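You operate a simulated robot arm through the tools that you are given. There is no shell and no other tool.

Carry out the task below with a simulated two-armed robot. There is one attempt and no reset: what you move stays moved.

JOB
Move line 3's station 2 holder to 100 mm and clamp it.
Fine: station switch off first and on again last.
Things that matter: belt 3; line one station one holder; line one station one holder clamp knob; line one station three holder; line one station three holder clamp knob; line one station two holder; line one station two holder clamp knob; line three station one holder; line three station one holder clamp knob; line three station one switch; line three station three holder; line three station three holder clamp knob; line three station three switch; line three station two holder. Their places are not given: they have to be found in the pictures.

The check looks at the end state, three seconds after you hand in, the way a careful person would. Anything else that was tipped, shoved, dropped, spilled or broken makes it a failure.

ROBOT AND FRAMES
Two 7-joint arms with fingered hands on one trunk that stands fixed in place. Base frame: the origin is at the foot of the trunk, x ahead of it, y to its left, z up. Units: cm, degrees, N and s.
The left shoulder is at [4.1, 18.5, 124.5], the right one opposite. With the tool pointing down near the work surface each hand reaches from about 10 to 80 cm from the base axis, measured 20 degrees to its own side. Payload 4 kg a hand.
Tool frame (each hand has its own): the origin (TCP) lies between the finger pads and is the grasp point; the fingertips stand 2.6 cm ahead of it; z points along the fingers, y is the line along which they close. The gripper opens to 13.2 cm; its body begins 7.3 cm behind the TCP. The gripper is a hand of 3 fingers: y runs from the thumb to the fingers, the wrist lies at [0, 0, -22.4] in the tool frame, and closing takes about 1.5 s.
Orientation is told as [roll, pitch, yaw] about the base's x, y, z axes, in that order, counted from this pose: with the fingers straight down and closing along the base's y, the tool's x points along the base's -x, its y along +y and its z along -z.

CONTROLS
- The arms move only by the tool nudge_tool. It takes "left_rows", "right_rows" or both (then of equal length, played together; a hand with none holds still); each is a list of rows, each a list of 3 entries, a list of its own where there are three numbers: the finger opening in cm, from 0 to 13.2, then the shift along the tool's x, y, z in cm, then the turn, a rotation vector about the tool's x, y, z in degrees. In form: [[gripper, [dx, dy, dz], [rx, ry, rz]], ...]. A call has 1 to 20 rows; each row is the pose to reach, as a shift and turn from the pose commanded when the call began, along the tool's axes at that moment. Each row takes 0.2 s and may step no farther than 5 cm and 8.6 degrees from the row before; otherwise, or with a gripper value out of range, the whole call is refused. A pose out of reach is approached as far as the arm can. The call stops where the force on the tool passes 40 N (or 10 N more than at its start, if that is more) or the arm is blocked; 0.2 s more then pass. Each finger travels about 7.2 cm/s and halts on what it meets, pressing with about 30 N; the grip force reading is that of the motor and also rises with nothing between the fingers. The clock runs only during rows and for 0.2 s after the last one: add rows that repeat a pose to give the fingers time. The reply holds the time, the measured pose of the TCP, the force on the tool along the base axes, the opening and the grip force, in the units named above and with some noise, with the torque about the TCP (base axes, N m) and any sound that the robot's microphone picked up.
- Cameras (640 x 400 px; columns grow to the right, rows downward): "scene" is now at [13.56, 1.39, 150.04]; the picture's right is [0.14, -0.99, -0.01], its down [-0.34, -0.03, -0.94] and it looks along [0.93, 0.13, -0.34] (base axes); focal length 214 px, centre (320, 200). "left" rides on the left gripper at [-6.2, 0.3, -9.2] in its tool frame; the picture's right is [-0.05, -1.00, 0.00], its down [0.83, -0.04, -0.56] and it looks along [0.55, -0.03, 0.83] (tool axes); focal length 230 px, centre (320, 200). "right" rides on the right gripper at [6.1, 0.3, -9.2] in its tool frame; the picture's right is [-0.05, 1.00, 0.00], its down [-0.83, -0.04, -0.55] and it looks along [-0.55, -0.03, 0.83] (tool axes); focal length 230 px, centre (320, 200).
- camera(camera): a new picture of that camera. It takes no simulated time.
- move_column(by): moves the trunk up (or, below 0, down) by that many cm; the arms and the scene camera ride with it, the base frame stays. It gives what a move gives, with no picture.
- set_grasp(shape, hand): the hand has 3 fingers and takes this shape, open, in about a second: jaw (thumb against the fingers, like two jaws); tri (thumb and two fingers); tip (a fingertip pinch); poke (one finger out to press); point (the index stretched); flat (the hand flat); cup (the hand cupped); fist (a fist). The gripper value then closes the fingers along that shape, each until it touches; the sizes above hold for jaw. It gives what a move gives, with no picture.
- turn_head(pan, tilt): turns the head with the scene camera to pan (to the left, within 86 degrees either way) and tilt (down, from -29 to 69), counted from straight ahead of the robot (the tilt from the chest, where the trunk bows). It gives what a move gives.
- measure_at(camera, pixels): there is no depth. For up to 12 entries [column, row, z] of the newest picture of that camera ("zoom" is the newest enlarged one), the place [x, y] in the base frame at which the ray of that pixel passes the height z, good to about 0.2 cm. It takes no simulated time.
- zoom(camera, box): a new picture of the part [left, top, right, bottom] of that camera's present view, enlarged. It takes no simulated time.
- job_done(): hands the job in; it is judged then, once.

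Leave the grippers open and the arms clear of the work at the hand-in unless told otherwise.

The tools are called after ">>>" by a JSON object that holds its "method" and its "body". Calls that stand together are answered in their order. nudge_tool: Moves the arms, as the interface text tells. Its arguments: {"type":"object","properties":{"left_rows":{"type":"array"},"right_rows":{"type":"array"}},"required":[]} The other tools are called the same way: move_column (by) moves the trunk up or down; set_grasp (shape, hand) gives the hand a shape; turn_head (pan, tilt) turns the head that bears the scene camera; camera (camera) takes a picture; measure_at (camera, pixels) gives the place at which the rays of pixels pass given heights; zoom (camera, box) takes an enlarged picture of a part of a camera's view; job_done () hands the job in.

At the start:

```text
time: 0.0
left_tool_pos: [40.17, 10.43, 146.47]
left_orientation: [-0.1, 0.0, 0.1]
left_ft_force: [-0.4, 0.2, -0.1]
left_ft_torque: [0.01, 0.03, 0.0]
left_finger_gap: 13.17
left_grip_force: 0.1
left_shape: jaw
right_tool_pos: [37.61, -17.13, 136.96]
right_orientation: [0.0, 0.0, 0.1]
right_ft_force: [-0.4, -1.2, -0.3]
right_ft_torque: [0.02, -0.02, 0.0]
right_finger_gap: 13.19
right_grip_force: 0.0
right_shape: jaw
trunk travel left (down, up): [-27.5, 18.7]
head pan, tilt (commanded): [7.8, 14.6]
```

scene: 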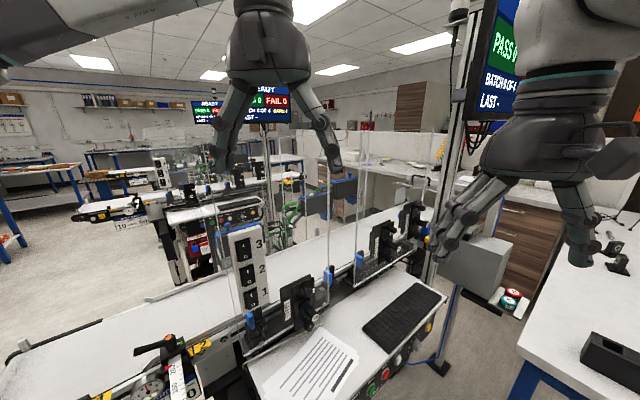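
right: 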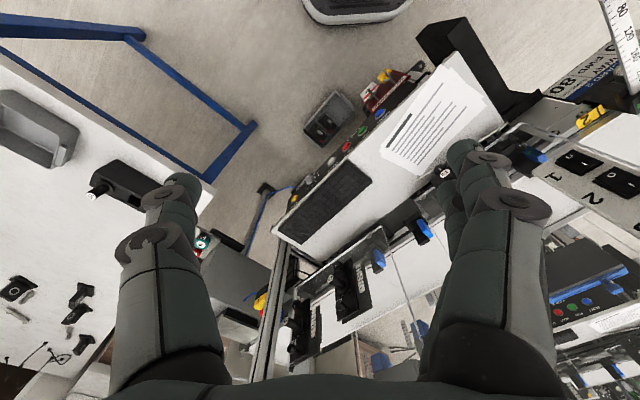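
left: 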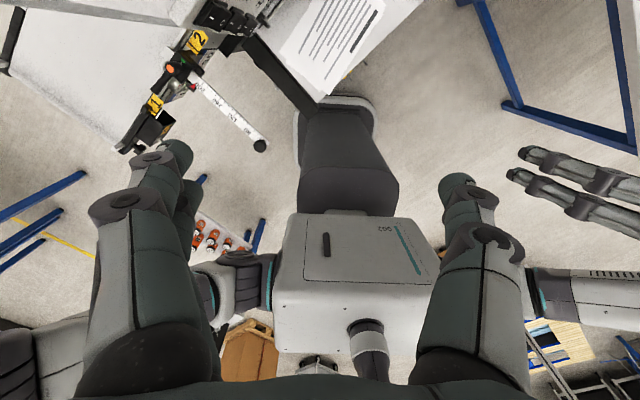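

I see a workcell with a conveyor ahead, number plates 1/2/3, holders with scales, and a sheet of paper. First I look around with the head before moving anything.

>>> {"method": "turn_head", "body": {"pan": 8, "tilt": 45}}

>>> {"method": "camera", "body": {"camera": "scene"}}

```text
time: 0.9
left_tool_pos: [40.01, 10.48, 146.43]
left_orientation: [-0.1, 0.0, 0.0]
left_ft_force: [-0.1, 0.3, 0.2]
left_ft_torque: [-0.01, -0.03, -0.03]
left_finger_gap: 13.15
left_grip_force: 0.0
left_shape: jaw
right_tool_pos: [37.67, -17.0, 136.95]
right_orientation: [0.1, 0.1, 0.0]
right_ft_force: [0.7, 0.7, 0.2]
right_ft_torque: [-0.02, -0.01, 0.01]
right_finger_gap: 13.2
right_grip_force: 0.0
right_shape: jaw
trunk travel left (down, up): [-27.5, 18.7]
head pan, tilt (commanded): [8.0, 45.0]
```

```text
taken
```

scene: 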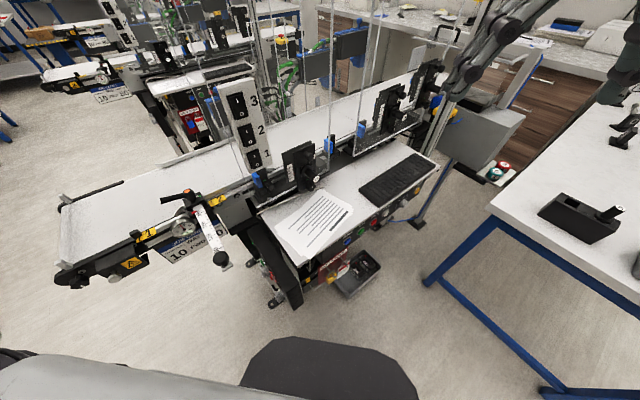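

The conveyor in front has a switch plate numbered 1–3 near (245,130), three holders in a row and a scale bar near (210,230). I zoom in on parts.

>>> {"method": "zoom", "body": {"camera": "scene", "box": [180, 60, 460, 235]}}

>>> {"method": "zoom", "body": {"camera": "scene", "box": [40, 170, 280, 320]}}

>>> {"method": "zoom", "body": {"camera": "scene", "box": [20, 0, 320, 150]}}

>>> {"method": "zoom", "body": {"camera": "scene", "box": [210, 70, 350, 158]}}

```text
2.29 times, centred on (320, 148) of scene
```

zoom: 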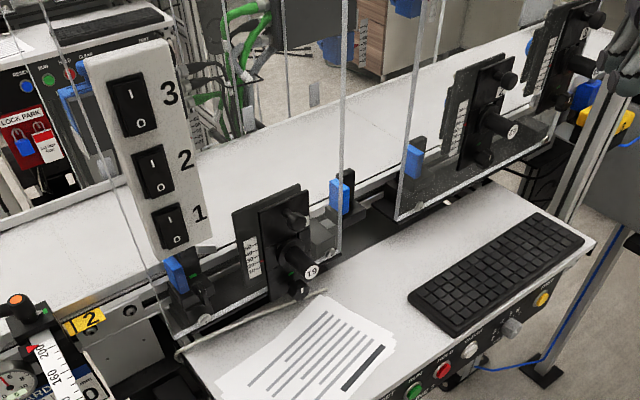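

```text
2.67 times, centred on (160, 245) of scene
```

zoom: 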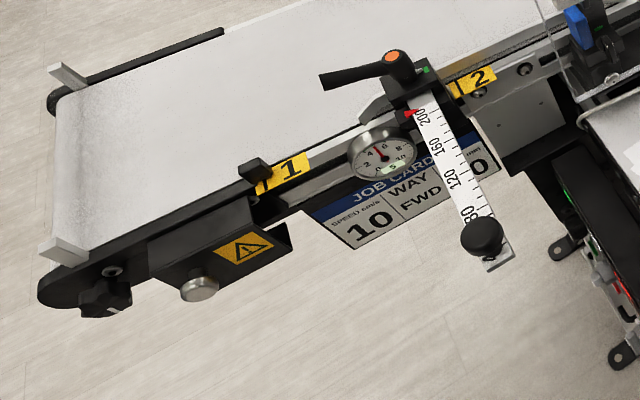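

```text
2.13 times, centred on (170, 75) of scene
```

zoom: 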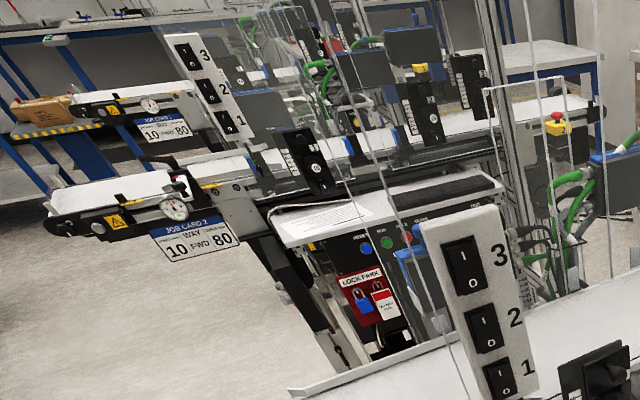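

```text
4.55 times, centred on (280, 114) of scene
```

zoom: 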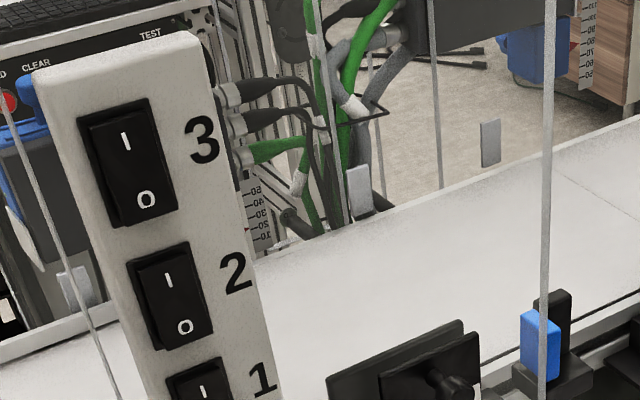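

The middle line carries "JOB CARD 2"; the near line's card number is partly hidden by the scale. I zoom closer on the job card, the holders, and the knobs.

>>> {"method": "zoom", "body": {"camera": "scene", "box": [150, 215, 240, 271]}}

>>> {"method": "zoom", "body": {"camera": "scene", "box": [240, 130, 352, 200]}}

>>> {"method": "zoom", "body": {"camera": "scene", "box": [350, 60, 462, 130]}}

>>> {"method": "zoom", "body": {"camera": "scene", "box": [270, 190, 350, 240]}}

```text
7.11 times, centred on (195, 243) of scene
```

zoom: 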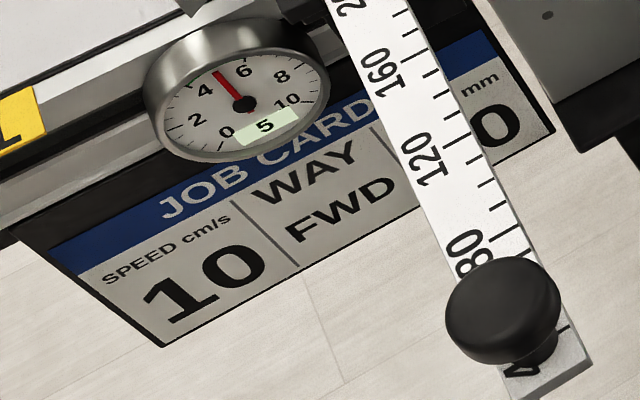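

```text
5.71 times, centred on (296, 165) of scene
```

zoom: 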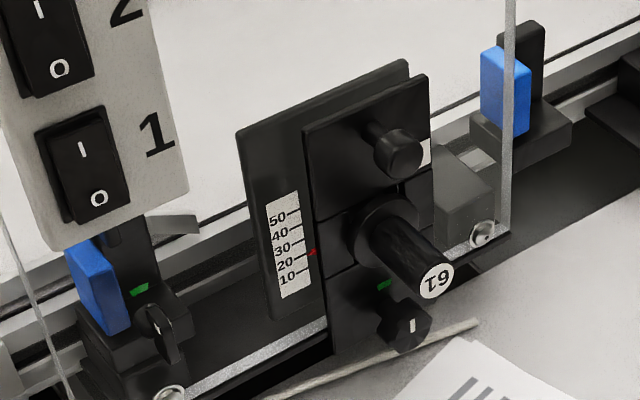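

```text
5.71 times, centred on (406, 95) of scene
```

zoom: 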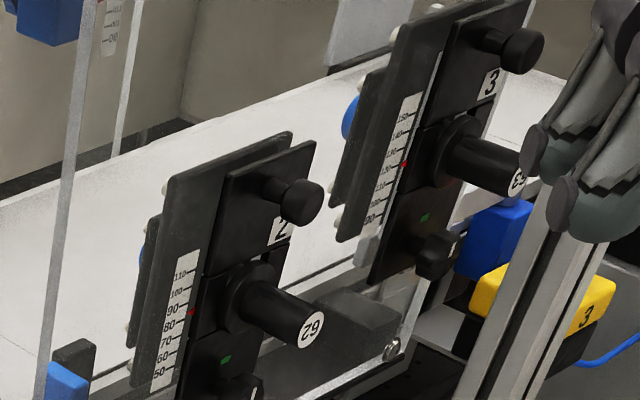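

```text
8.00 times, centred on (310, 215) of scene
```

zoom: 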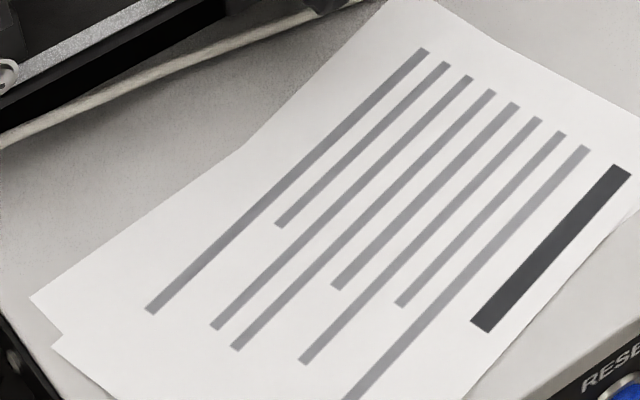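

The near line's yellow e-stop box seems to carry a "3", and its holders are labelled 1, 2, 3 with vertical scales. I check that more closely, plus the switch plate and anything that names the line.

>>> {"method": "zoom", "body": {"camera": "scene", "box": [405, 70, 485, 120]}}

>>> {"method": "zoom", "body": {"camera": "scene", "box": [330, 150, 450, 225]}}

>>> {"method": "zoom", "body": {"camera": "scene", "box": [300, 200, 420, 300]}}

>>> {"method": "zoom", "body": {"camera": "scene", "box": [368, 85, 424, 120]}}

```text
8.00 times, centred on (445, 95) of scene
```

zoom: 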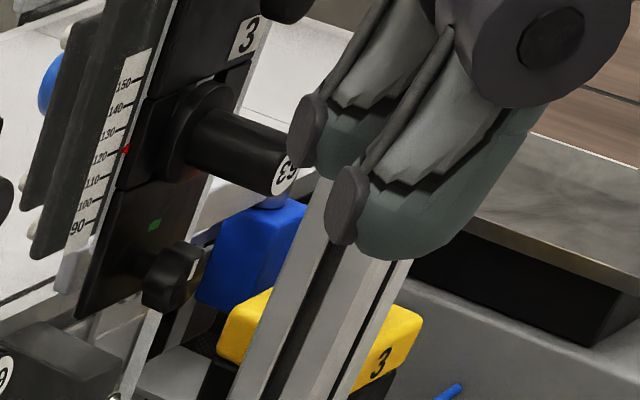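

```text
5.33 times, centred on (390, 188) of scene
```

zoom: 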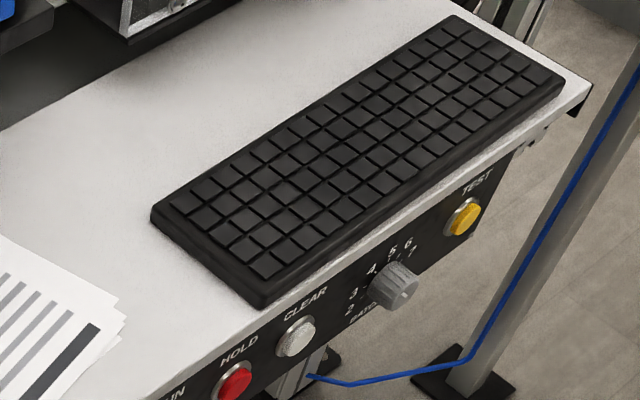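

```text
4.00 times, centred on (360, 250) of scene
```

zoom: 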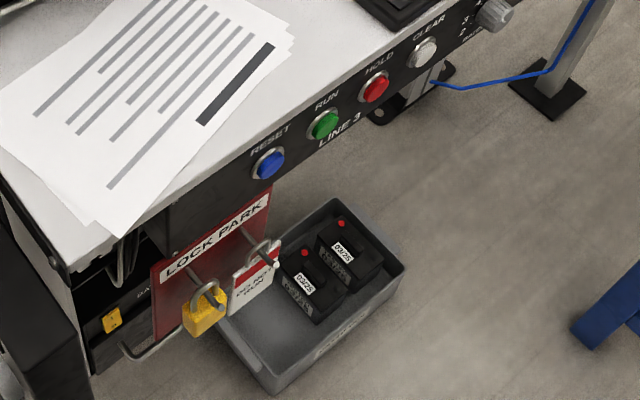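

```text
11.43 times, centred on (396, 102) of scene
```

zoom: 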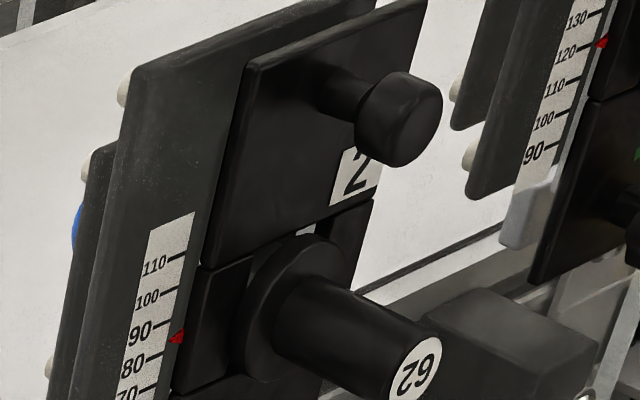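

The front panel near (340,250) reads "LINE 3", so the near line is the one. Holder 2's red pointer reads about 87 now. Next I measure rays for several features in this view, then raise the trunk for a second view to triangulate.

>>> {"method": "measure_at", "body": {"camera": "scene", "pixels": [[404.3, 117.5, 100], [404.3, 117.5, 80], [403.4, 95.9, 100], [403.4, 95.9, 80], [316.4, 179.2, 100], [316.4, 179.2, 80], [310.9, 156.6, 100], [310.9, 156.6, 80], [247.8, 134.8, 100], [247.8, 134.8, 120], [238.1, 105.8, 100], [238.1, 105.8, 120]]}}

>>> {"method": "move_column", "body": {"by": 18}}

>>> {"method": "camera", "body": {"camera": "scene"}}

```text
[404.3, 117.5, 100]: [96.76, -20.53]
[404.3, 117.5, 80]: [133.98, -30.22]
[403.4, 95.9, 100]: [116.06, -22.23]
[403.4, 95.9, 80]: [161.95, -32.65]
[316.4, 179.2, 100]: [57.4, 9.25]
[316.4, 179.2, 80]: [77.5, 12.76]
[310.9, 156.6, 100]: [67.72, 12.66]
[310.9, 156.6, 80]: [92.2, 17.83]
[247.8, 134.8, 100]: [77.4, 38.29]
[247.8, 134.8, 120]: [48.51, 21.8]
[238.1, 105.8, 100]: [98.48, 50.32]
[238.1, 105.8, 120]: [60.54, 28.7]
```

```text
time: 3.0
left_tool_pos: [40.14, 10.42, 164.54]
left_orientation: [-0.1, 0.1, 0.1]
left_ft_force: [0.4, 0.3, 0.5]
left_ft_torque: [-0.01, 0.02, 0.02]
left_finger_gap: 13.19
left_grip_force: 0.1
left_shape: jaw
right_tool_pos: [37.63, -17.0, 155.02]
right_orientation: [0.0, 0.0, 0.0]
right_ft_force: [-0.4, 1.4, -0.6]
right_ft_torque: [0.0, 0.02, 0.0]
right_finger_gap: 13.18
right_grip_force: 0.1
right_shape: jaw
trunk travel left (down, up): [-45.5, 0.7]
head pan, tilt (commanded): [8.0, 45.0]
```

```text
taken
```

scene: 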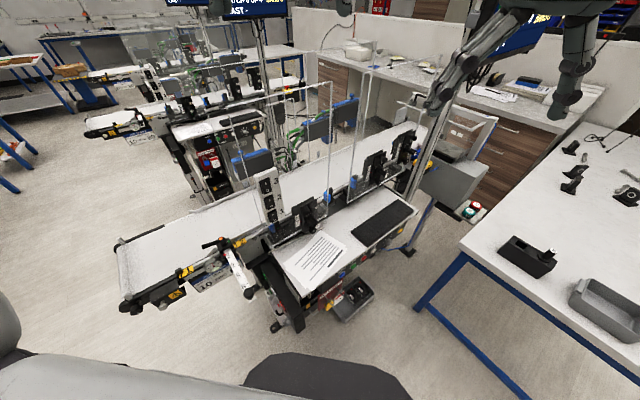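

Now the second, higher view. I zoom on the same features to find their pixels.

>>> {"method": "zoom", "body": {"camera": "scene", "box": [345, 130, 441, 190]}}

>>> {"method": "zoom", "body": {"camera": "scene", "box": [250, 160, 346, 220]}}

>>> {"method": "zoom", "body": {"camera": "scene", "box": [220, 70, 420, 195]}}

```text
6.67 times, centred on (393, 160) of scene
```

zoom: 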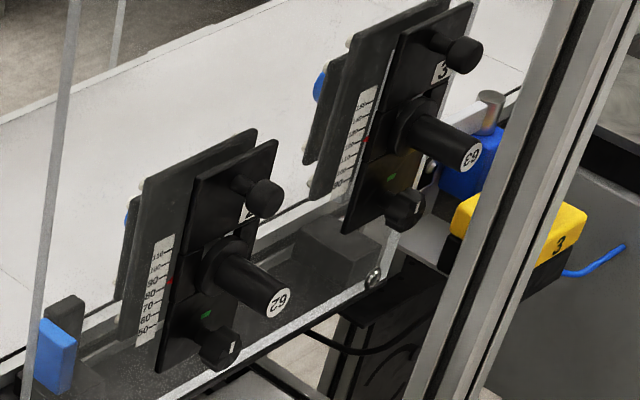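

```text
6.67 times, centred on (298, 190) of scene
```

zoom: 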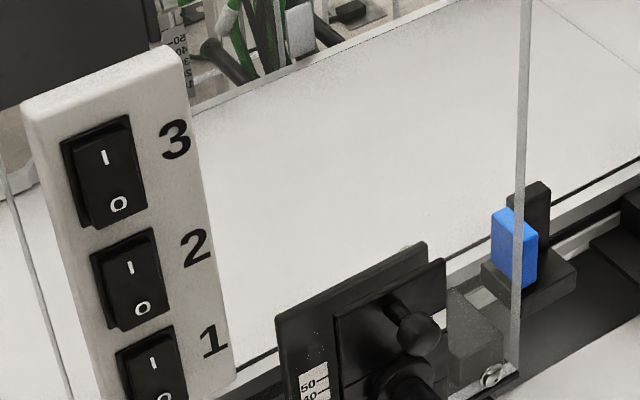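

```text
3.20 times, centred on (320, 132) of scene
```

zoom: 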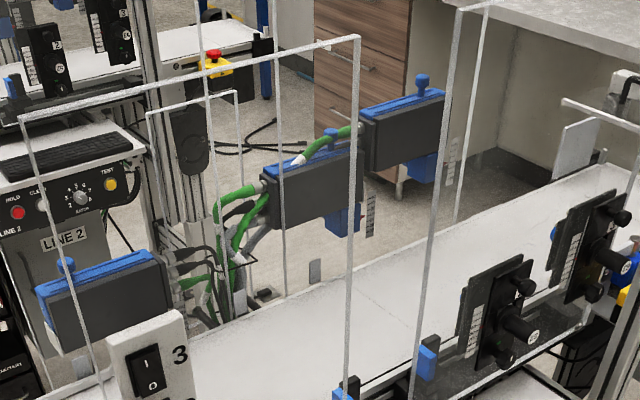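

I measure the same features in this raised view.

>>> {"method": "measure_at", "body": {"camera": "scene", "pixels": [[386.7, 175.4, 100], [386.7, 175.4, 80], [384.7, 159.7, 100], [384.7, 159.7, 80], [313, 210, 100], [313, 210, 80], [269.8, 201.7, 100], [269.8, 201.7, 120], [265.7, 185.5, 100], [265.7, 185.5, 120], [378.7, 182.5, 100], [378.7, 182.5, 80]]}}

```text
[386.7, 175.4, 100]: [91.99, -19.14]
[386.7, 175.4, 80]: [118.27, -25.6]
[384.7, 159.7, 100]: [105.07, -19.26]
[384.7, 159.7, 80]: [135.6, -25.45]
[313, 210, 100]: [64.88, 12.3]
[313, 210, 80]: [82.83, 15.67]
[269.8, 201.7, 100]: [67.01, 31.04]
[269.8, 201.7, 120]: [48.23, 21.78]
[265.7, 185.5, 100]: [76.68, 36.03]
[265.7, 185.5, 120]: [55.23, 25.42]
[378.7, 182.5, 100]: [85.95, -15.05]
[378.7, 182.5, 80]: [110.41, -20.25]
```

Triangulated: station-2 switch ≈ (47.7, 21.4, 120.5), station-2 holder's top knob ≈ (83, -15, 114), its cylinder end ≈ (80.5, -16.3, 108.7). The line runs about 45° to the right. I zoom in on the switch plate and the holder 2 for state details.

>>> {"method": "zoom", "body": {"camera": "scene", "box": [252, 165, 292, 225]}}

>>> {"method": "zoom", "body": {"camera": "scene", "box": [362, 148, 394, 188]}}

>>> {"method": "camera", "body": {"camera": "right"}}

>>> {"method": "camera", "body": {"camera": "left"}}

```text
6.67 times, centred on (272, 195) of scene
```

zoom: 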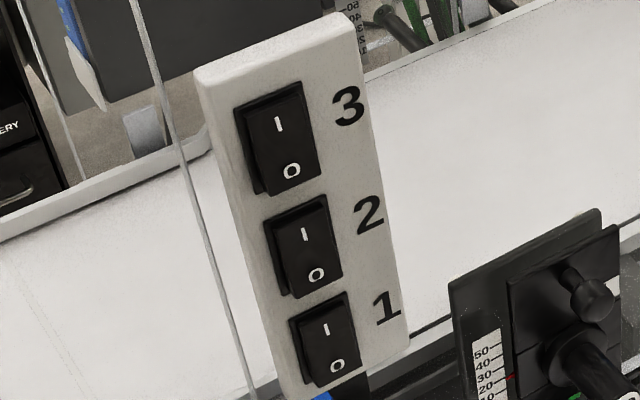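

```text
10.00 times, centred on (378, 168) of scene
```

zoom: 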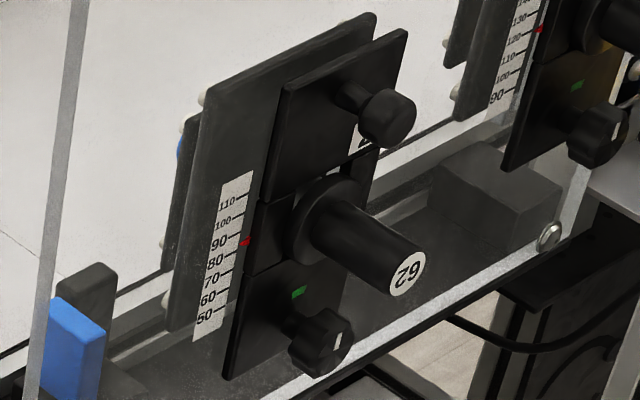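

```text
taken
```

right: 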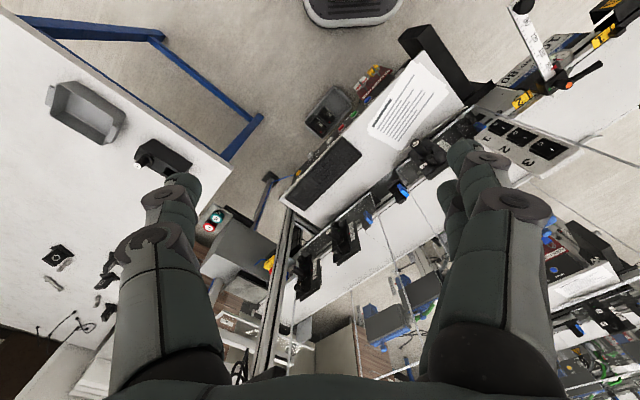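

```text
taken
```

left: 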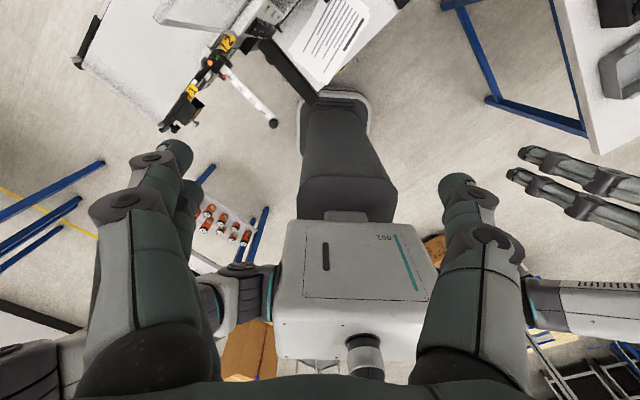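

All three rockers look pressed at the top ("I" = on), with the lower half standing out. Holder 2's front plate has a top knob, a cylinder "62"-like, and a lower knob with a white index and a green mark beside it — probably the clamp knob. I lower the trunk back and then bring the right hand's camera round for a close look.

>>> {"method": "move_column", "body": {"by": -18}}

```text
time: 5.0
left_tool_pos: [39.97, 10.46, 146.51]
left_orientation: [0.0, 0.0, 0.0]
left_ft_force: [-0.2, 0.5, -0.1]
left_ft_torque: [-0.01, -0.03, 0.02]
left_finger_gap: 13.19
left_grip_force: 0.0
left_shape: jaw
right_tool_pos: [37.65, -17.03, 136.86]
right_orientation: [0.0, -0.1, -0.1]
right_ft_force: [0.7, 0.7, -1.5]
right_ft_torque: [0.03, 0.0, 0.01]
right_finger_gap: 13.2
right_grip_force: 0.0
right_shape: jaw
trunk travel left (down, up): [-27.5, 18.7]
head pan, tilt (commanded): [8.0, 45.0]
```

Before swinging the right arm I check where the side table and the shelf are, in a fresh picture.

>>> {"method": "camera", "body": {"camera": "scene"}}

>>> {"method": "measure_at", "body": {"camera": "scene", "pixels": [[490, 212, 90], [437, 157, 95], [297, 268, 95], [570, 205, 100], [615, 205, 100], [405, 148, 95], [425, 225, 0], [250, 212, 95]]}}

```text
taken
```

scene: 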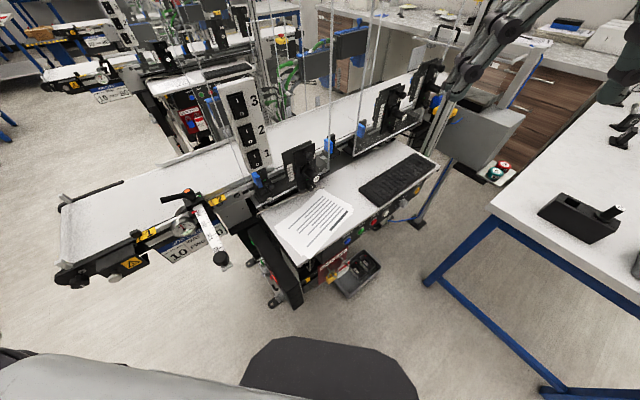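

```text
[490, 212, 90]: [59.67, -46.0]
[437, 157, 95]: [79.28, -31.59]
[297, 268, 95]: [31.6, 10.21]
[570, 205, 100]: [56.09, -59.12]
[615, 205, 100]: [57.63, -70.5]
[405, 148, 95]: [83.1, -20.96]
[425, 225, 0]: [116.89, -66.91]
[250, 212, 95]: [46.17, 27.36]
```

The shelf's front edge runs from about (31.6,10) to (79,-32), so the line is ~41° to the right; the side table corner is at about (60,-46). I swing the right hand to about (66,-31,110), fingers aimed toward holder 2 and 30° down, so its camera looks level at the holder.

>>> {"method": "nudge_tool", "body": {"right_rows": [[13.2, [-2.36, -1.2, 2.24], [-1.96, -4.73, -3.39]], [13.2, [-4.73, -2.4, 4.48], [-3.92, -9.47, -6.78]], [13.2, [-7.09, -3.59, 6.72], [-5.88, -14.2, -10.18]], [13.2, [-9.45, -4.79, 8.95], [-7.83, -18.93, -13.57]], [13.2, [-11.81, -5.99, 11.19], [-9.79, -23.67, -16.96]], [13.2, [-14.18, -7.19, 13.43], [-11.75, -28.4, -20.35]], [13.2, [-16.54, -8.38, 15.67], [-13.71, -33.13, -23.74]], [13.2, [-18.9, -9.58, 17.91], [-15.67, -37.87, -27.13]], [13.2, [-21.26, -10.78, 20.15], [-17.63, -42.6, -30.53]], [13.2, [-23.63, -11.98, 22.38], [-19.58, -47.33, -33.92]], [13.2, [-25.99, -13.17, 24.62], [-21.54, -52.07, -37.31]], [13.2, [-28.35, -14.37, 26.86], [-23.5, -56.8, -40.7]], [13.2, [-28.35, -14.37, 26.86], [-23.5, -56.8, -40.7]]]}}

>>> {"method": "camera", "body": {"camera": "right"}}

>>> {"method": "camera", "body": {"camera": "scene"}}

```text
time: 7.8
left_tool_pos: [40.02, 10.5, 146.43]
left_orientation: [-0.1, 0.1, 0.1]
left_ft_force: [0.2, 0.4, 0.4]
left_ft_torque: [0.02, 0.01, 0.03]
left_finger_gap: 13.19
left_grip_force: 0.1
left_shape: jaw
right_tool_pos: [66.21, -31.46, 109.98]
right_orientation: [-0.2, -60.1, 45.0]
right_ft_force: [-0.2, 0.1, 0.1]
right_ft_torque: [0.01, 0.0, -0.02]
right_finger_gap: 13.19
right_grip_force: 0.0
right_shape: jaw
trunk travel left (down, up): [-27.5, 18.7]
head pan, tilt (commanded): [8.0, 45.0]
```

```text
taken
```

right: 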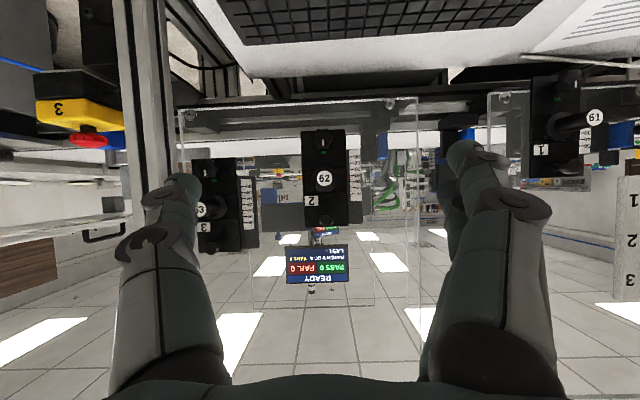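

```text
taken
```

scene: 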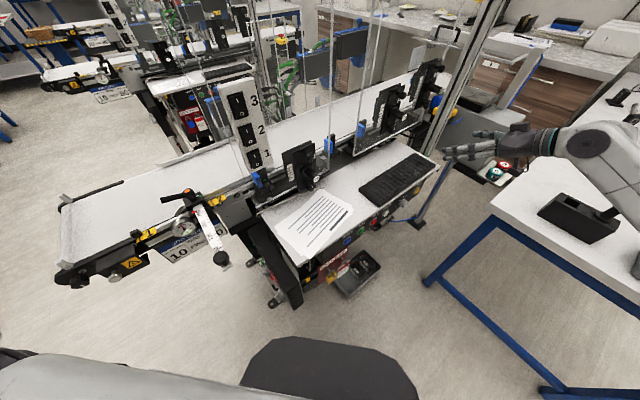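

The right camera (upside down) now sees holder 2 head-on: lower knob at (323,142), cylinder "62" at (324,178), label 2 at (312,200), top knob at (325,222). I zoom in.

>>> {"method": "zoom", "body": {"camera": "right", "box": [270, 110, 382, 240]}}

>>> {"method": "zoom", "body": {"camera": "right", "box": [300, 125, 370, 169]}}

>>> {"method": "zoom", "body": {"camera": "right", "box": [170, 80, 450, 255]}}

```text
3.08 times, centred on (326, 175) of right
```

zoom: 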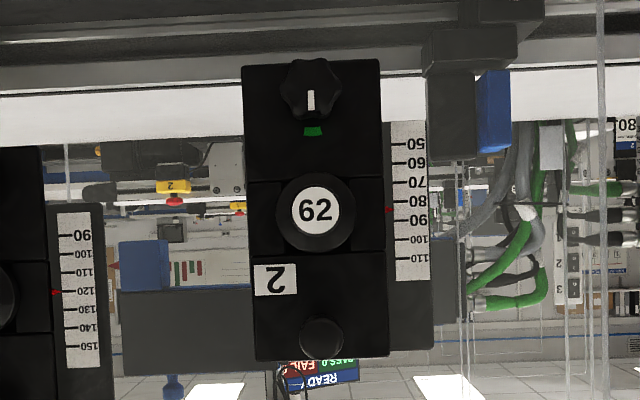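

```text
9.09 times, centred on (335, 147) of right
```

zoom: 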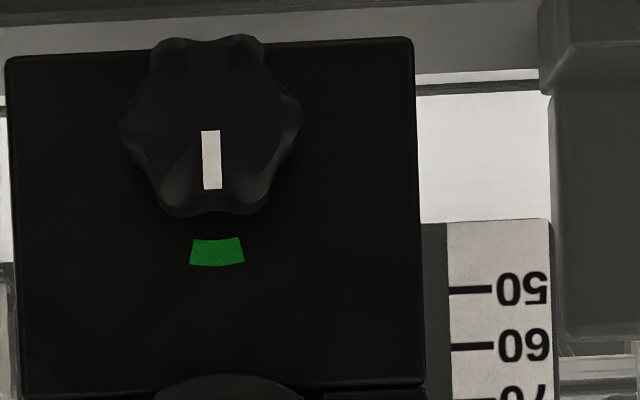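

```text
2.29 times, centred on (310, 168) of right
```

zoom: 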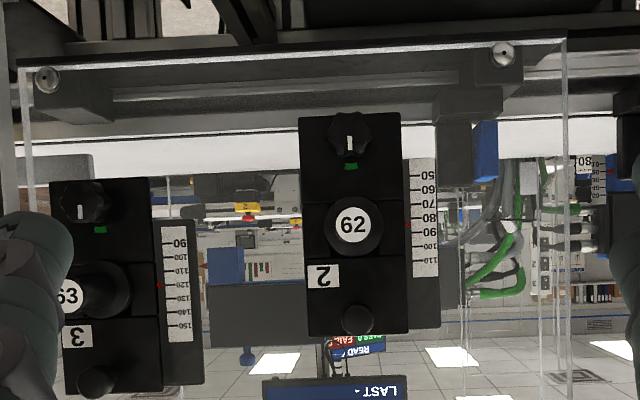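

The clamp knob's white index points at the green mark (clamped); the scale rises upward and the red pointer reads about 85. I need the shelf height for clearance under the knob, so I zoom on the keyboard and shelf in both cameras.

>>> {"method": "zoom", "body": {"camera": "right", "box": [120, 0, 640, 130]}}

>>> {"method": "zoom", "body": {"camera": "scene", "box": [340, 130, 460, 220]}}

```text
1.23 times, centred on (380, 65) of right
```

zoom: 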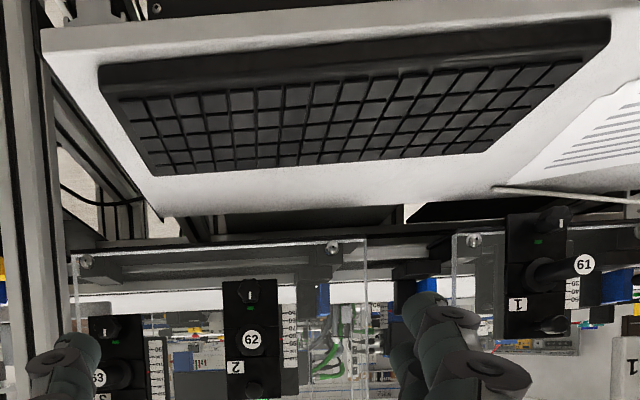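

```text
4.44 times, centred on (400, 175) of scene
```

zoom: 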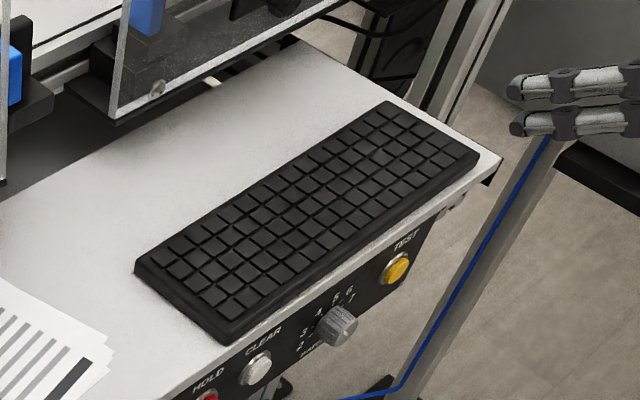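

I measure keyboard/shelf corners in this scene zoom, then the same ones via the right camera.

>>> {"method": "measure_at", "body": {"camera": "zoom", "pixels": [[388, 103, 95], [388, 103, 85], [135, 270, 95], [135, 270, 85], [500, 157, 95], [500, 157, 85], [478, 155, 95], [478, 155, 85], [288, 38, 95], [288, 38, 85]]}}

>>> {"method": "zoom", "body": {"camera": "right", "box": [120, 0, 640, 130]}}

>>> {"method": "measure_at", "body": {"camera": "zoom", "pixels": [[148, 176, 95], [148, 176, 90], [483, 154, 95], [483, 154, 90], [42, 47, 95], [42, 47, 90], [100, 72, 95], [100, 72, 90], [160, 215, 95], [160, 215, 90], [86, 262, 99], [332, 246, 99]]}}

```text
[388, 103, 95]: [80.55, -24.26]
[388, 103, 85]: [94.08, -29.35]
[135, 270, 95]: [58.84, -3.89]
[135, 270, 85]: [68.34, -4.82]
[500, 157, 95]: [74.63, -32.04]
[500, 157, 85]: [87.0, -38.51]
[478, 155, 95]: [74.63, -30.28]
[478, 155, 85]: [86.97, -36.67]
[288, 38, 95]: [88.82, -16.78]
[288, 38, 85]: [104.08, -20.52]
```

```text
1.23 times, centred on (380, 65) of right
```

zoom: 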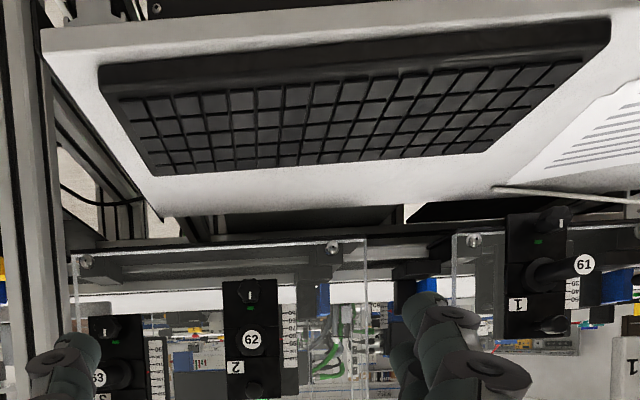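

```text
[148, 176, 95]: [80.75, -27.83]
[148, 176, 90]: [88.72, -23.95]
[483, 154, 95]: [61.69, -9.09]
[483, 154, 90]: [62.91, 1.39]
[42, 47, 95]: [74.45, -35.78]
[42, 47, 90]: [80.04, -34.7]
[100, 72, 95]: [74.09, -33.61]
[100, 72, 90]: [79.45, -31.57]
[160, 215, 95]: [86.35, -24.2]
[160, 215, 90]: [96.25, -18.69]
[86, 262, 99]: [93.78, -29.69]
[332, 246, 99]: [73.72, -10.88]
```

Shelf top is at z≈90.5, keyboard top ≈92.5, line direction ≈ -45°, holder plate normal ≈ (0.71,0.71). I need to know whether the glass is behind or in front of the holder's knobs, so I zoom hard on the knob/strip crossing and on the switch plate.

>>> {"method": "zoom", "body": {"camera": "scene", "box": [376, 106, 416, 131]}}

>>> {"method": "zoom", "body": {"camera": "scene", "box": [210, 70, 280, 200]}}

>>> {"method": "zoom", "body": {"camera": "right", "box": [470, 60, 640, 330]}}

>>> {"method": "zoom", "body": {"camera": "scene", "box": [250, 165, 340, 220]}}

```text
16.00 times, centred on (396, 118) of scene
```

zoom: 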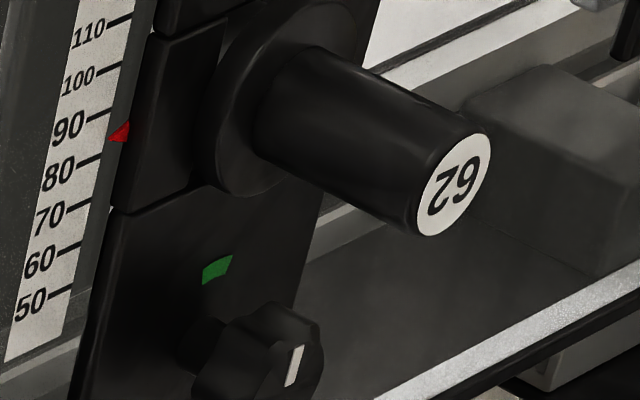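

```text
3.08 times, centred on (245, 135) of scene
```

zoom: 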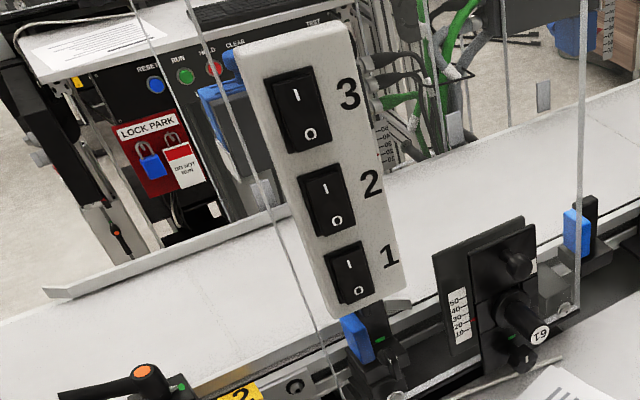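

```text
1.48 times, centred on (555, 195) of right
```

zoom: 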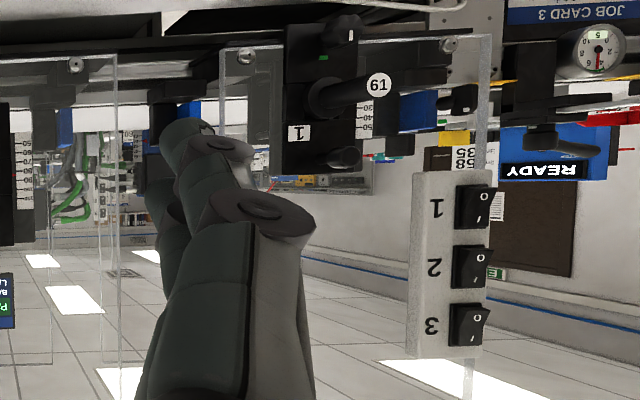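

```text
7.11 times, centred on (295, 192) of scene
```

zoom: 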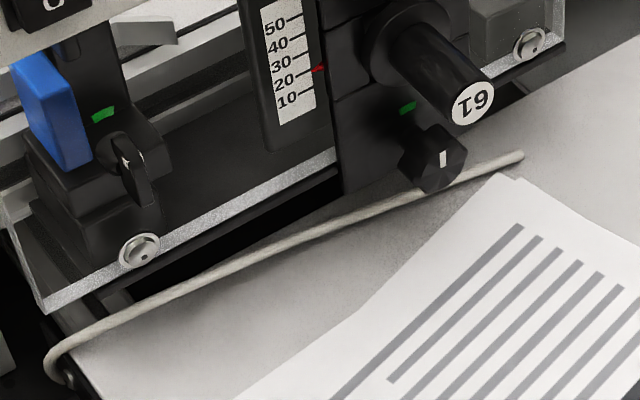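

The holder front plates (and cylinders) overlap in front of the glass strip, and the switch plate stands in front of the glass too, so both are reachable. All rockers stand out on the "O" side, i.e. are on. I now shape the left hand to "poke" to see where its finger is.

>>> {"method": "set_grasp", "body": {"hand": "left", "shape": "poke"}}

>>> {"method": "camera", "body": {"camera": "left"}}

>>> {"method": "turn_head", "body": {"pan": 15, "tilt": 15}}

>>> {"method": "camera", "body": {"camera": "scene"}}

```text
time: 8.7
left_tool_pos: [40.12, 10.52, 146.53]
left_orientation: [0.0, 0.0, 0.1]
left_ft_force: [-0.8, 0.4, -0.1]
left_ft_torque: [0.04, -0.01, -0.01]
left_finger_gap: 0.0
left_grip_force: 0.0
left_shape: poke
right_tool_pos: [66.25, -31.56, 109.89]
right_orientation: [0.0, -60.0, 45.0]
right_ft_force: [0.4, 0.3, 0.5]
right_ft_torque: [0.0, 0.01, -0.02]
right_finger_gap: 13.18
right_grip_force: 0.1
right_shape: jaw
trunk travel left (down, up): [-27.5, 18.7]
head pan, tilt (commanded): [8.0, 45.0]
```

```text
taken
```

left: 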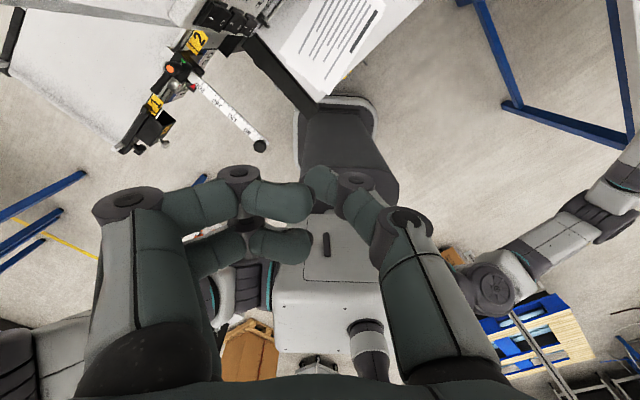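

```text
time: 9.6
left_tool_pos: [39.99, 10.58, 146.45]
left_orientation: [0.0, 0.0, 0.1]
left_ft_force: [-0.7, 0.3, -0.1]
left_ft_torque: [-0.01, -0.01, 0.03]
left_finger_gap: 0.0
left_grip_force: 0.0
left_shape: poke
right_tool_pos: [66.07, -31.62, 109.92]
right_orientation: [0.1, -59.9, 44.9]
right_ft_force: [-0.1, -1.2, -0.1]
right_ft_torque: [0.0, 0.0, 0.0]
right_finger_gap: 13.23
right_grip_force: 0.0
right_shape: jaw
trunk travel left (down, up): [-27.5, 18.7]
head pan, tilt (commanded): [15.0, 15.0]
```

```text
taken
```

scene: 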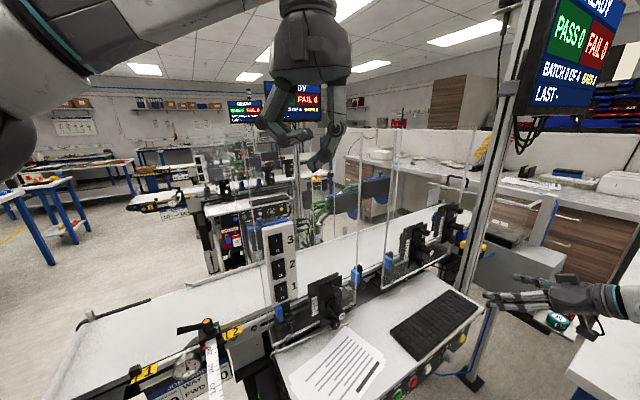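

In "poke" the fingers fold inwards with tips near the picture centre. I zoom to see which fingertip leads.

>>> {"method": "zoom", "body": {"camera": "left", "box": [80, 120, 560, 400]}}

>>> {"method": "zoom", "body": {"camera": "scene", "box": [230, 20, 390, 200]}}

>>> {"method": "zoom", "body": {"camera": "scene", "box": [450, 240, 640, 360]}}

```text
1.33 times, centred on (320, 260) of left
```

zoom: 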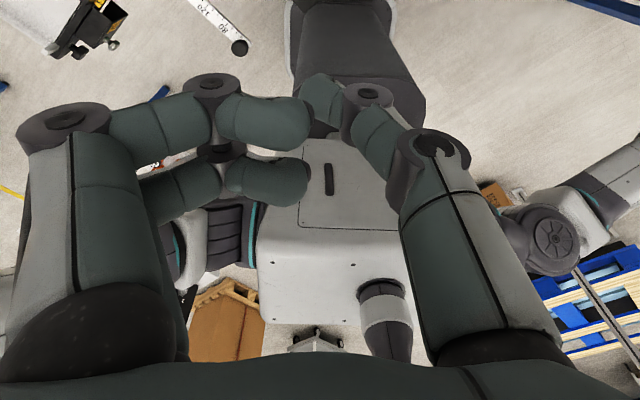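

```text
2.22 times, centred on (310, 110) of scene
```

zoom: 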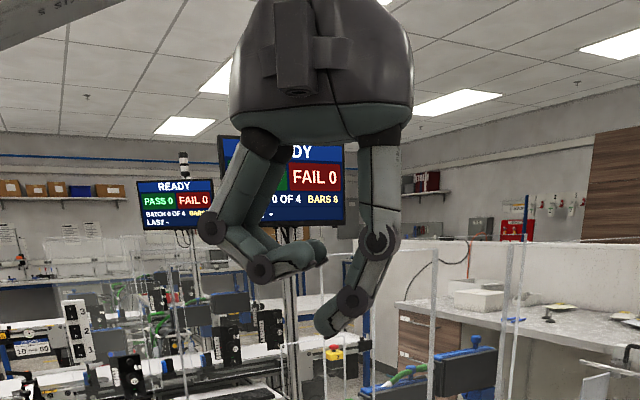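

```text
3.33 times, centred on (545, 300) of scene
```

zoom: 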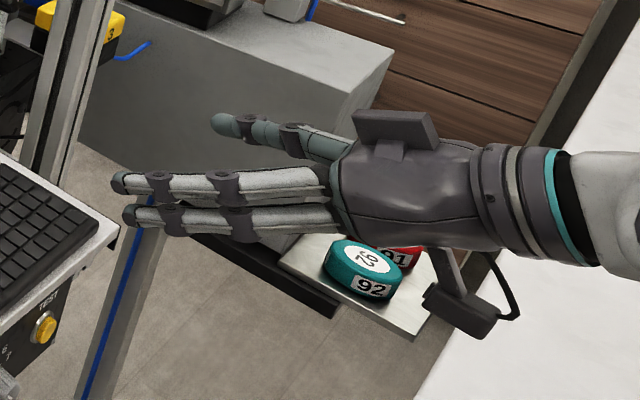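

The extended finger is the thumb; its tip lies near the tool axis at scene (312,168). I measure where it sits relative to the TCP.

>>> {"method": "camera", "body": {"camera": "scene"}}

>>> {"method": "measure_at", "body": {"camera": "scene", "pixels": [[312.3, 167.6, 146], [312.3, 167.6, 145], [312.3, 167.6, 144], [312.3, 167.6, 143], [318, 150, 146]]}}

```text
taken
```

scene: 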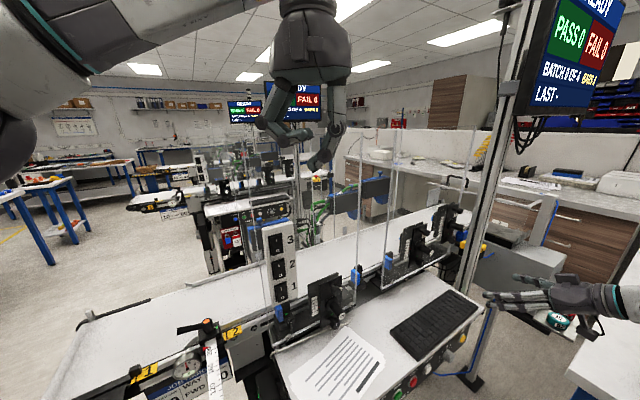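

```text
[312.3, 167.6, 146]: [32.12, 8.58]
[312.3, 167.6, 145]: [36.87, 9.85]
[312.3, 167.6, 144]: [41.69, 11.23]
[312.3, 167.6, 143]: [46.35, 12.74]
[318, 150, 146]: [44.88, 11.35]
```

The thumb tip sits about 2.2 cm ahead of the TCP on the tool axis. I bring the left hand down in front of switch 2, aimed along the plate normal and 30° down, stopping about 5 cm short of the plate.

>>> {"method": "nudge_tool", "body": {"left_rows": [[0, [-0.2, 0.59, 1.98], [-1.53, -4.84, -2.64]], [0, [-0.39, 1.18, 3.95], [-3.05, -9.68, -5.28]], [0, [-0.59, 1.76, 5.93], [-4.58, -14.53, -7.93]], [0, [-0.78, 2.35, 7.9], [-6.1, -19.37, -10.57]], [0, [-0.98, 2.94, 9.88], [-7.63, -24.21, -13.21]], [0, [-1.18, 3.53, 11.85], [-9.15, -29.05, -15.85]], [0, [-1.37, 4.11, 13.83], [-10.68, -33.89, -18.49]], [0, [-1.57, 4.7, 15.8], [-12.2, -38.73, -21.13]], [0, [-1.76, 5.29, 17.78], [-13.73, -43.58, -23.78]], [0, [-1.96, 5.88, 19.75], [-15.25, -48.42, -26.42]], [0, [-2.15, 6.46, 21.73], [-16.78, -53.26, -29.06]], [0, [-2.35, 7.05, 23.7], [-18.3, -58.1, -31.7]], [0, [-2.35, 7.05, 23.7], [-18.3, -58.1, -31.7]]]}}

>>> {"method": "turn_head", "body": {"pan": 20, "tilt": 35}}

>>> {"method": "camera", "body": {"camera": "scene"}}

>>> {"method": "camera", "body": {"camera": "left"}}

>>> {"method": "camera", "body": {"camera": "right"}}

```text
time: 12.4
left_tool_pos: [42.31, 17.45, 122.69]
left_orientation: [-0.2, -60.1, 35.2]
left_ft_force: [0.0, -0.7, 0.4]
left_ft_torque: [-0.01, -0.01, -0.01]
left_finger_gap: 0.0
left_grip_force: 0.1
left_shape: poke
right_tool_pos: [66.24, -31.55, 110.03]
right_orientation: [-0.1, -60.0, 44.9]
right_ft_force: [0.0, 0.0, -0.1]
right_ft_torque: [-0.01, -0.02, 0.03]
right_finger_gap: 13.19
right_grip_force: 0.0
right_shape: jaw
trunk travel left (down, up): [-27.5, 18.7]
head pan, tilt (commanded): [15.0, 15.0]
```

```text
time: 13.2
left_tool_pos: [42.43, 17.37, 122.65]
left_orientation: [-0.1, -60.0, 35.2]
left_ft_force: [0.6, -0.2, -0.1]
left_ft_torque: [-0.02, -0.02, 0.0]
left_finger_gap: 0.0
left_grip_force: 0.0
left_shape: poke
right_tool_pos: [66.16, -31.56, 109.94]
right_orientation: [0.1, -60.0, 44.9]
right_ft_force: [0.7, 0.1, 0.5]
right_ft_torque: [0.01, -0.02, 0.01]
right_finger_gap: 13.22
right_grip_force: 0.1
right_shape: jaw
trunk travel left (down, up): [-27.5, 18.7]
head pan, tilt (commanded): [20.0, 35.0]
```

```text
taken
```

scene: 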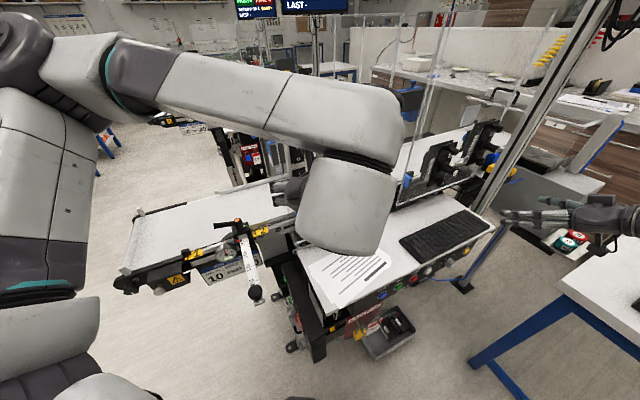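

```text
taken
```

left: 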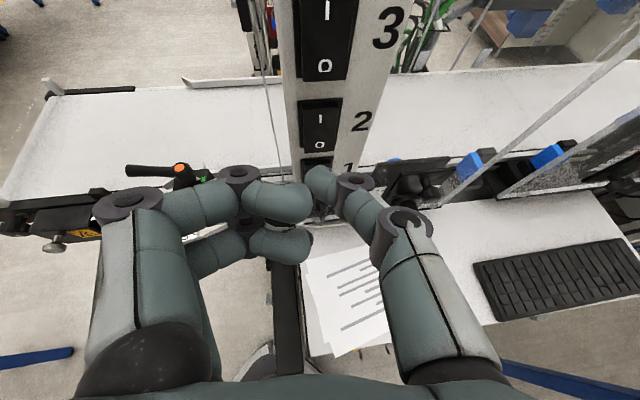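

```text
taken
```

right: 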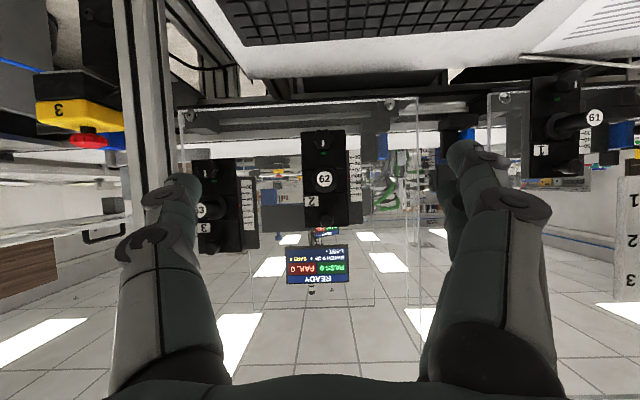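

The left camera shows switch 2 at (321,125), its "O" at (320,145); ray checks put the O half at (47.5,21.1,119.3), which is 5 cm straight along the tool axis. I advance 4 cm and look.

>>> {"method": "nudge_tool", "body": {"left_rows": [[0, [0, 0, 1], [0, 0, 0]], [0, [0, 0, 2], [0, 0, 0]], [0, [0, 0, 3], [0, 0, 0]], [0, [0, 0, 3.8], [0, 0, 0]]]}}

>>> {"method": "camera", "body": {"camera": "left"}}

>>> {"method": "zoom", "body": {"camera": "left", "box": [260, 60, 400, 220]}}

```text
time: 14.2
left_tool_pos: [45.15, 19.38, 120.96]
left_orientation: [-0.1, -60.0, 35.2]
left_ft_force: [-0.5, 0.0, -0.1]
left_ft_torque: [-0.03, 0.0, 0.0]
left_finger_gap: 0.01
left_grip_force: 0.0
left_shape: poke
right_tool_pos: [66.19, -31.46, 109.93]
right_orientation: [0.1, -60.0, 44.9]
right_ft_force: [0.2, -1.4, 0.1]
right_ft_torque: [-0.02, 0.0, 0.0]
right_finger_gap: 13.2
right_grip_force: 0.0
right_shape: jaw
trunk travel left (down, up): [-27.5, 18.7]
head pan, tilt (commanded): [20.0, 35.0]
```

```text
taken
```

left: 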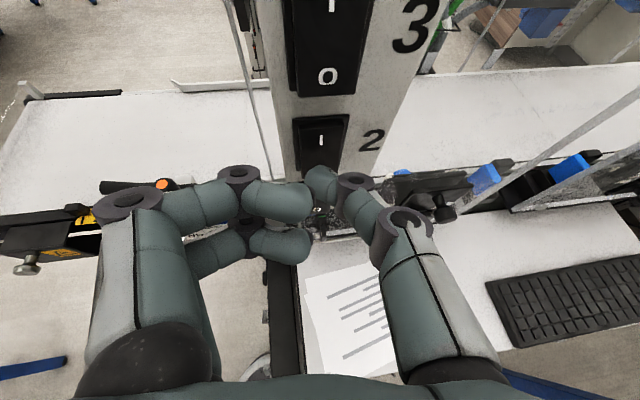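

```text
2.50 times, centred on (330, 140) of left
```

zoom: 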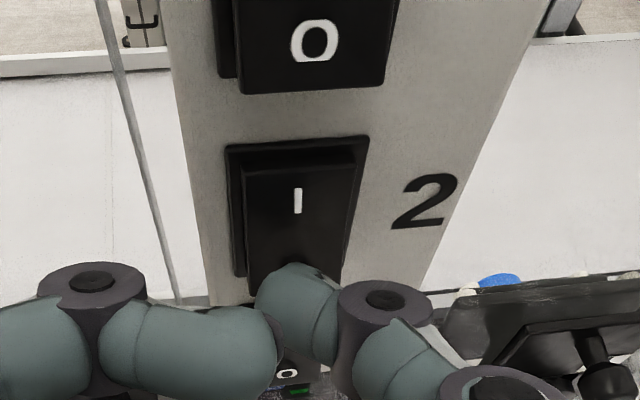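

The thumb tip is right in front of switch 2's O half (the I still visible above it, switch 1's O below). I press slowly forward along the tool axis.

>>> {"method": "nudge_tool", "body": {"left_rows": [[0, [0, 0, 0.4], [0, 0, 0]], [0, [0, 0, 0.8], [0, 0, 0]], [0, [0, 0, 1.1], [0, 0, 0]], [0, [0, 0, 1.4], [0, 0, 0]], [0, [0, 0, 1.7], [0, 0, 0]], [0, [0, 0, 2.0], [0, 0, 0]]]}}

>>> {"method": "zoom", "body": {"camera": "left", "box": [260, 60, 400, 220]}}

```text
time: 15.8
left_tool_pos: [46.07, 19.67, 119.99]
left_orientation: [0.1, -59.9, 34.0]
left_ft_force: [-25.0, -30.6, 2.2]
left_ft_torque: [-0.28, 0.24, -0.12]
left_finger_gap: 0.02
left_grip_force: 0.1
left_shape: poke
right_tool_pos: [65.92, -31.71, 110.02]
right_orientation: [-0.1, -60.2, 45.0]
right_ft_force: [-0.3, 0.1, -0.4]
right_ft_torque: [0.02, 0.0, 0.0]
right_finger_gap: 13.2
right_grip_force: 0.0
right_shape: jaw
trunk travel left (down, up): [-27.5, 18.7]
head pan, tilt (commanded): [20.0, 35.0]
stopped in row 6 (left hand): the force on the tool passed its limit at 42 N (the readings are from after the stop); the commanded pose is now the measured one
```

```text
2.50 times, centred on (330, 140) of left
```

zoom: 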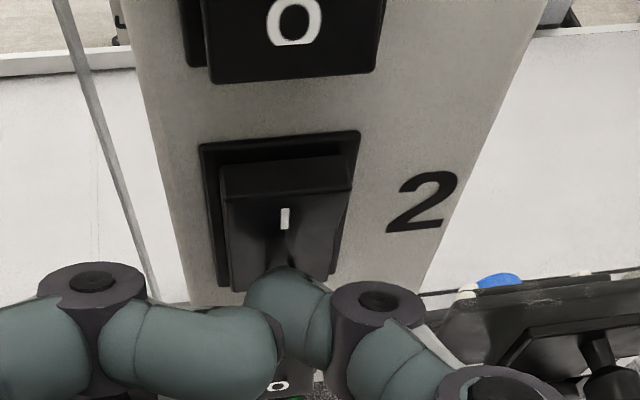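

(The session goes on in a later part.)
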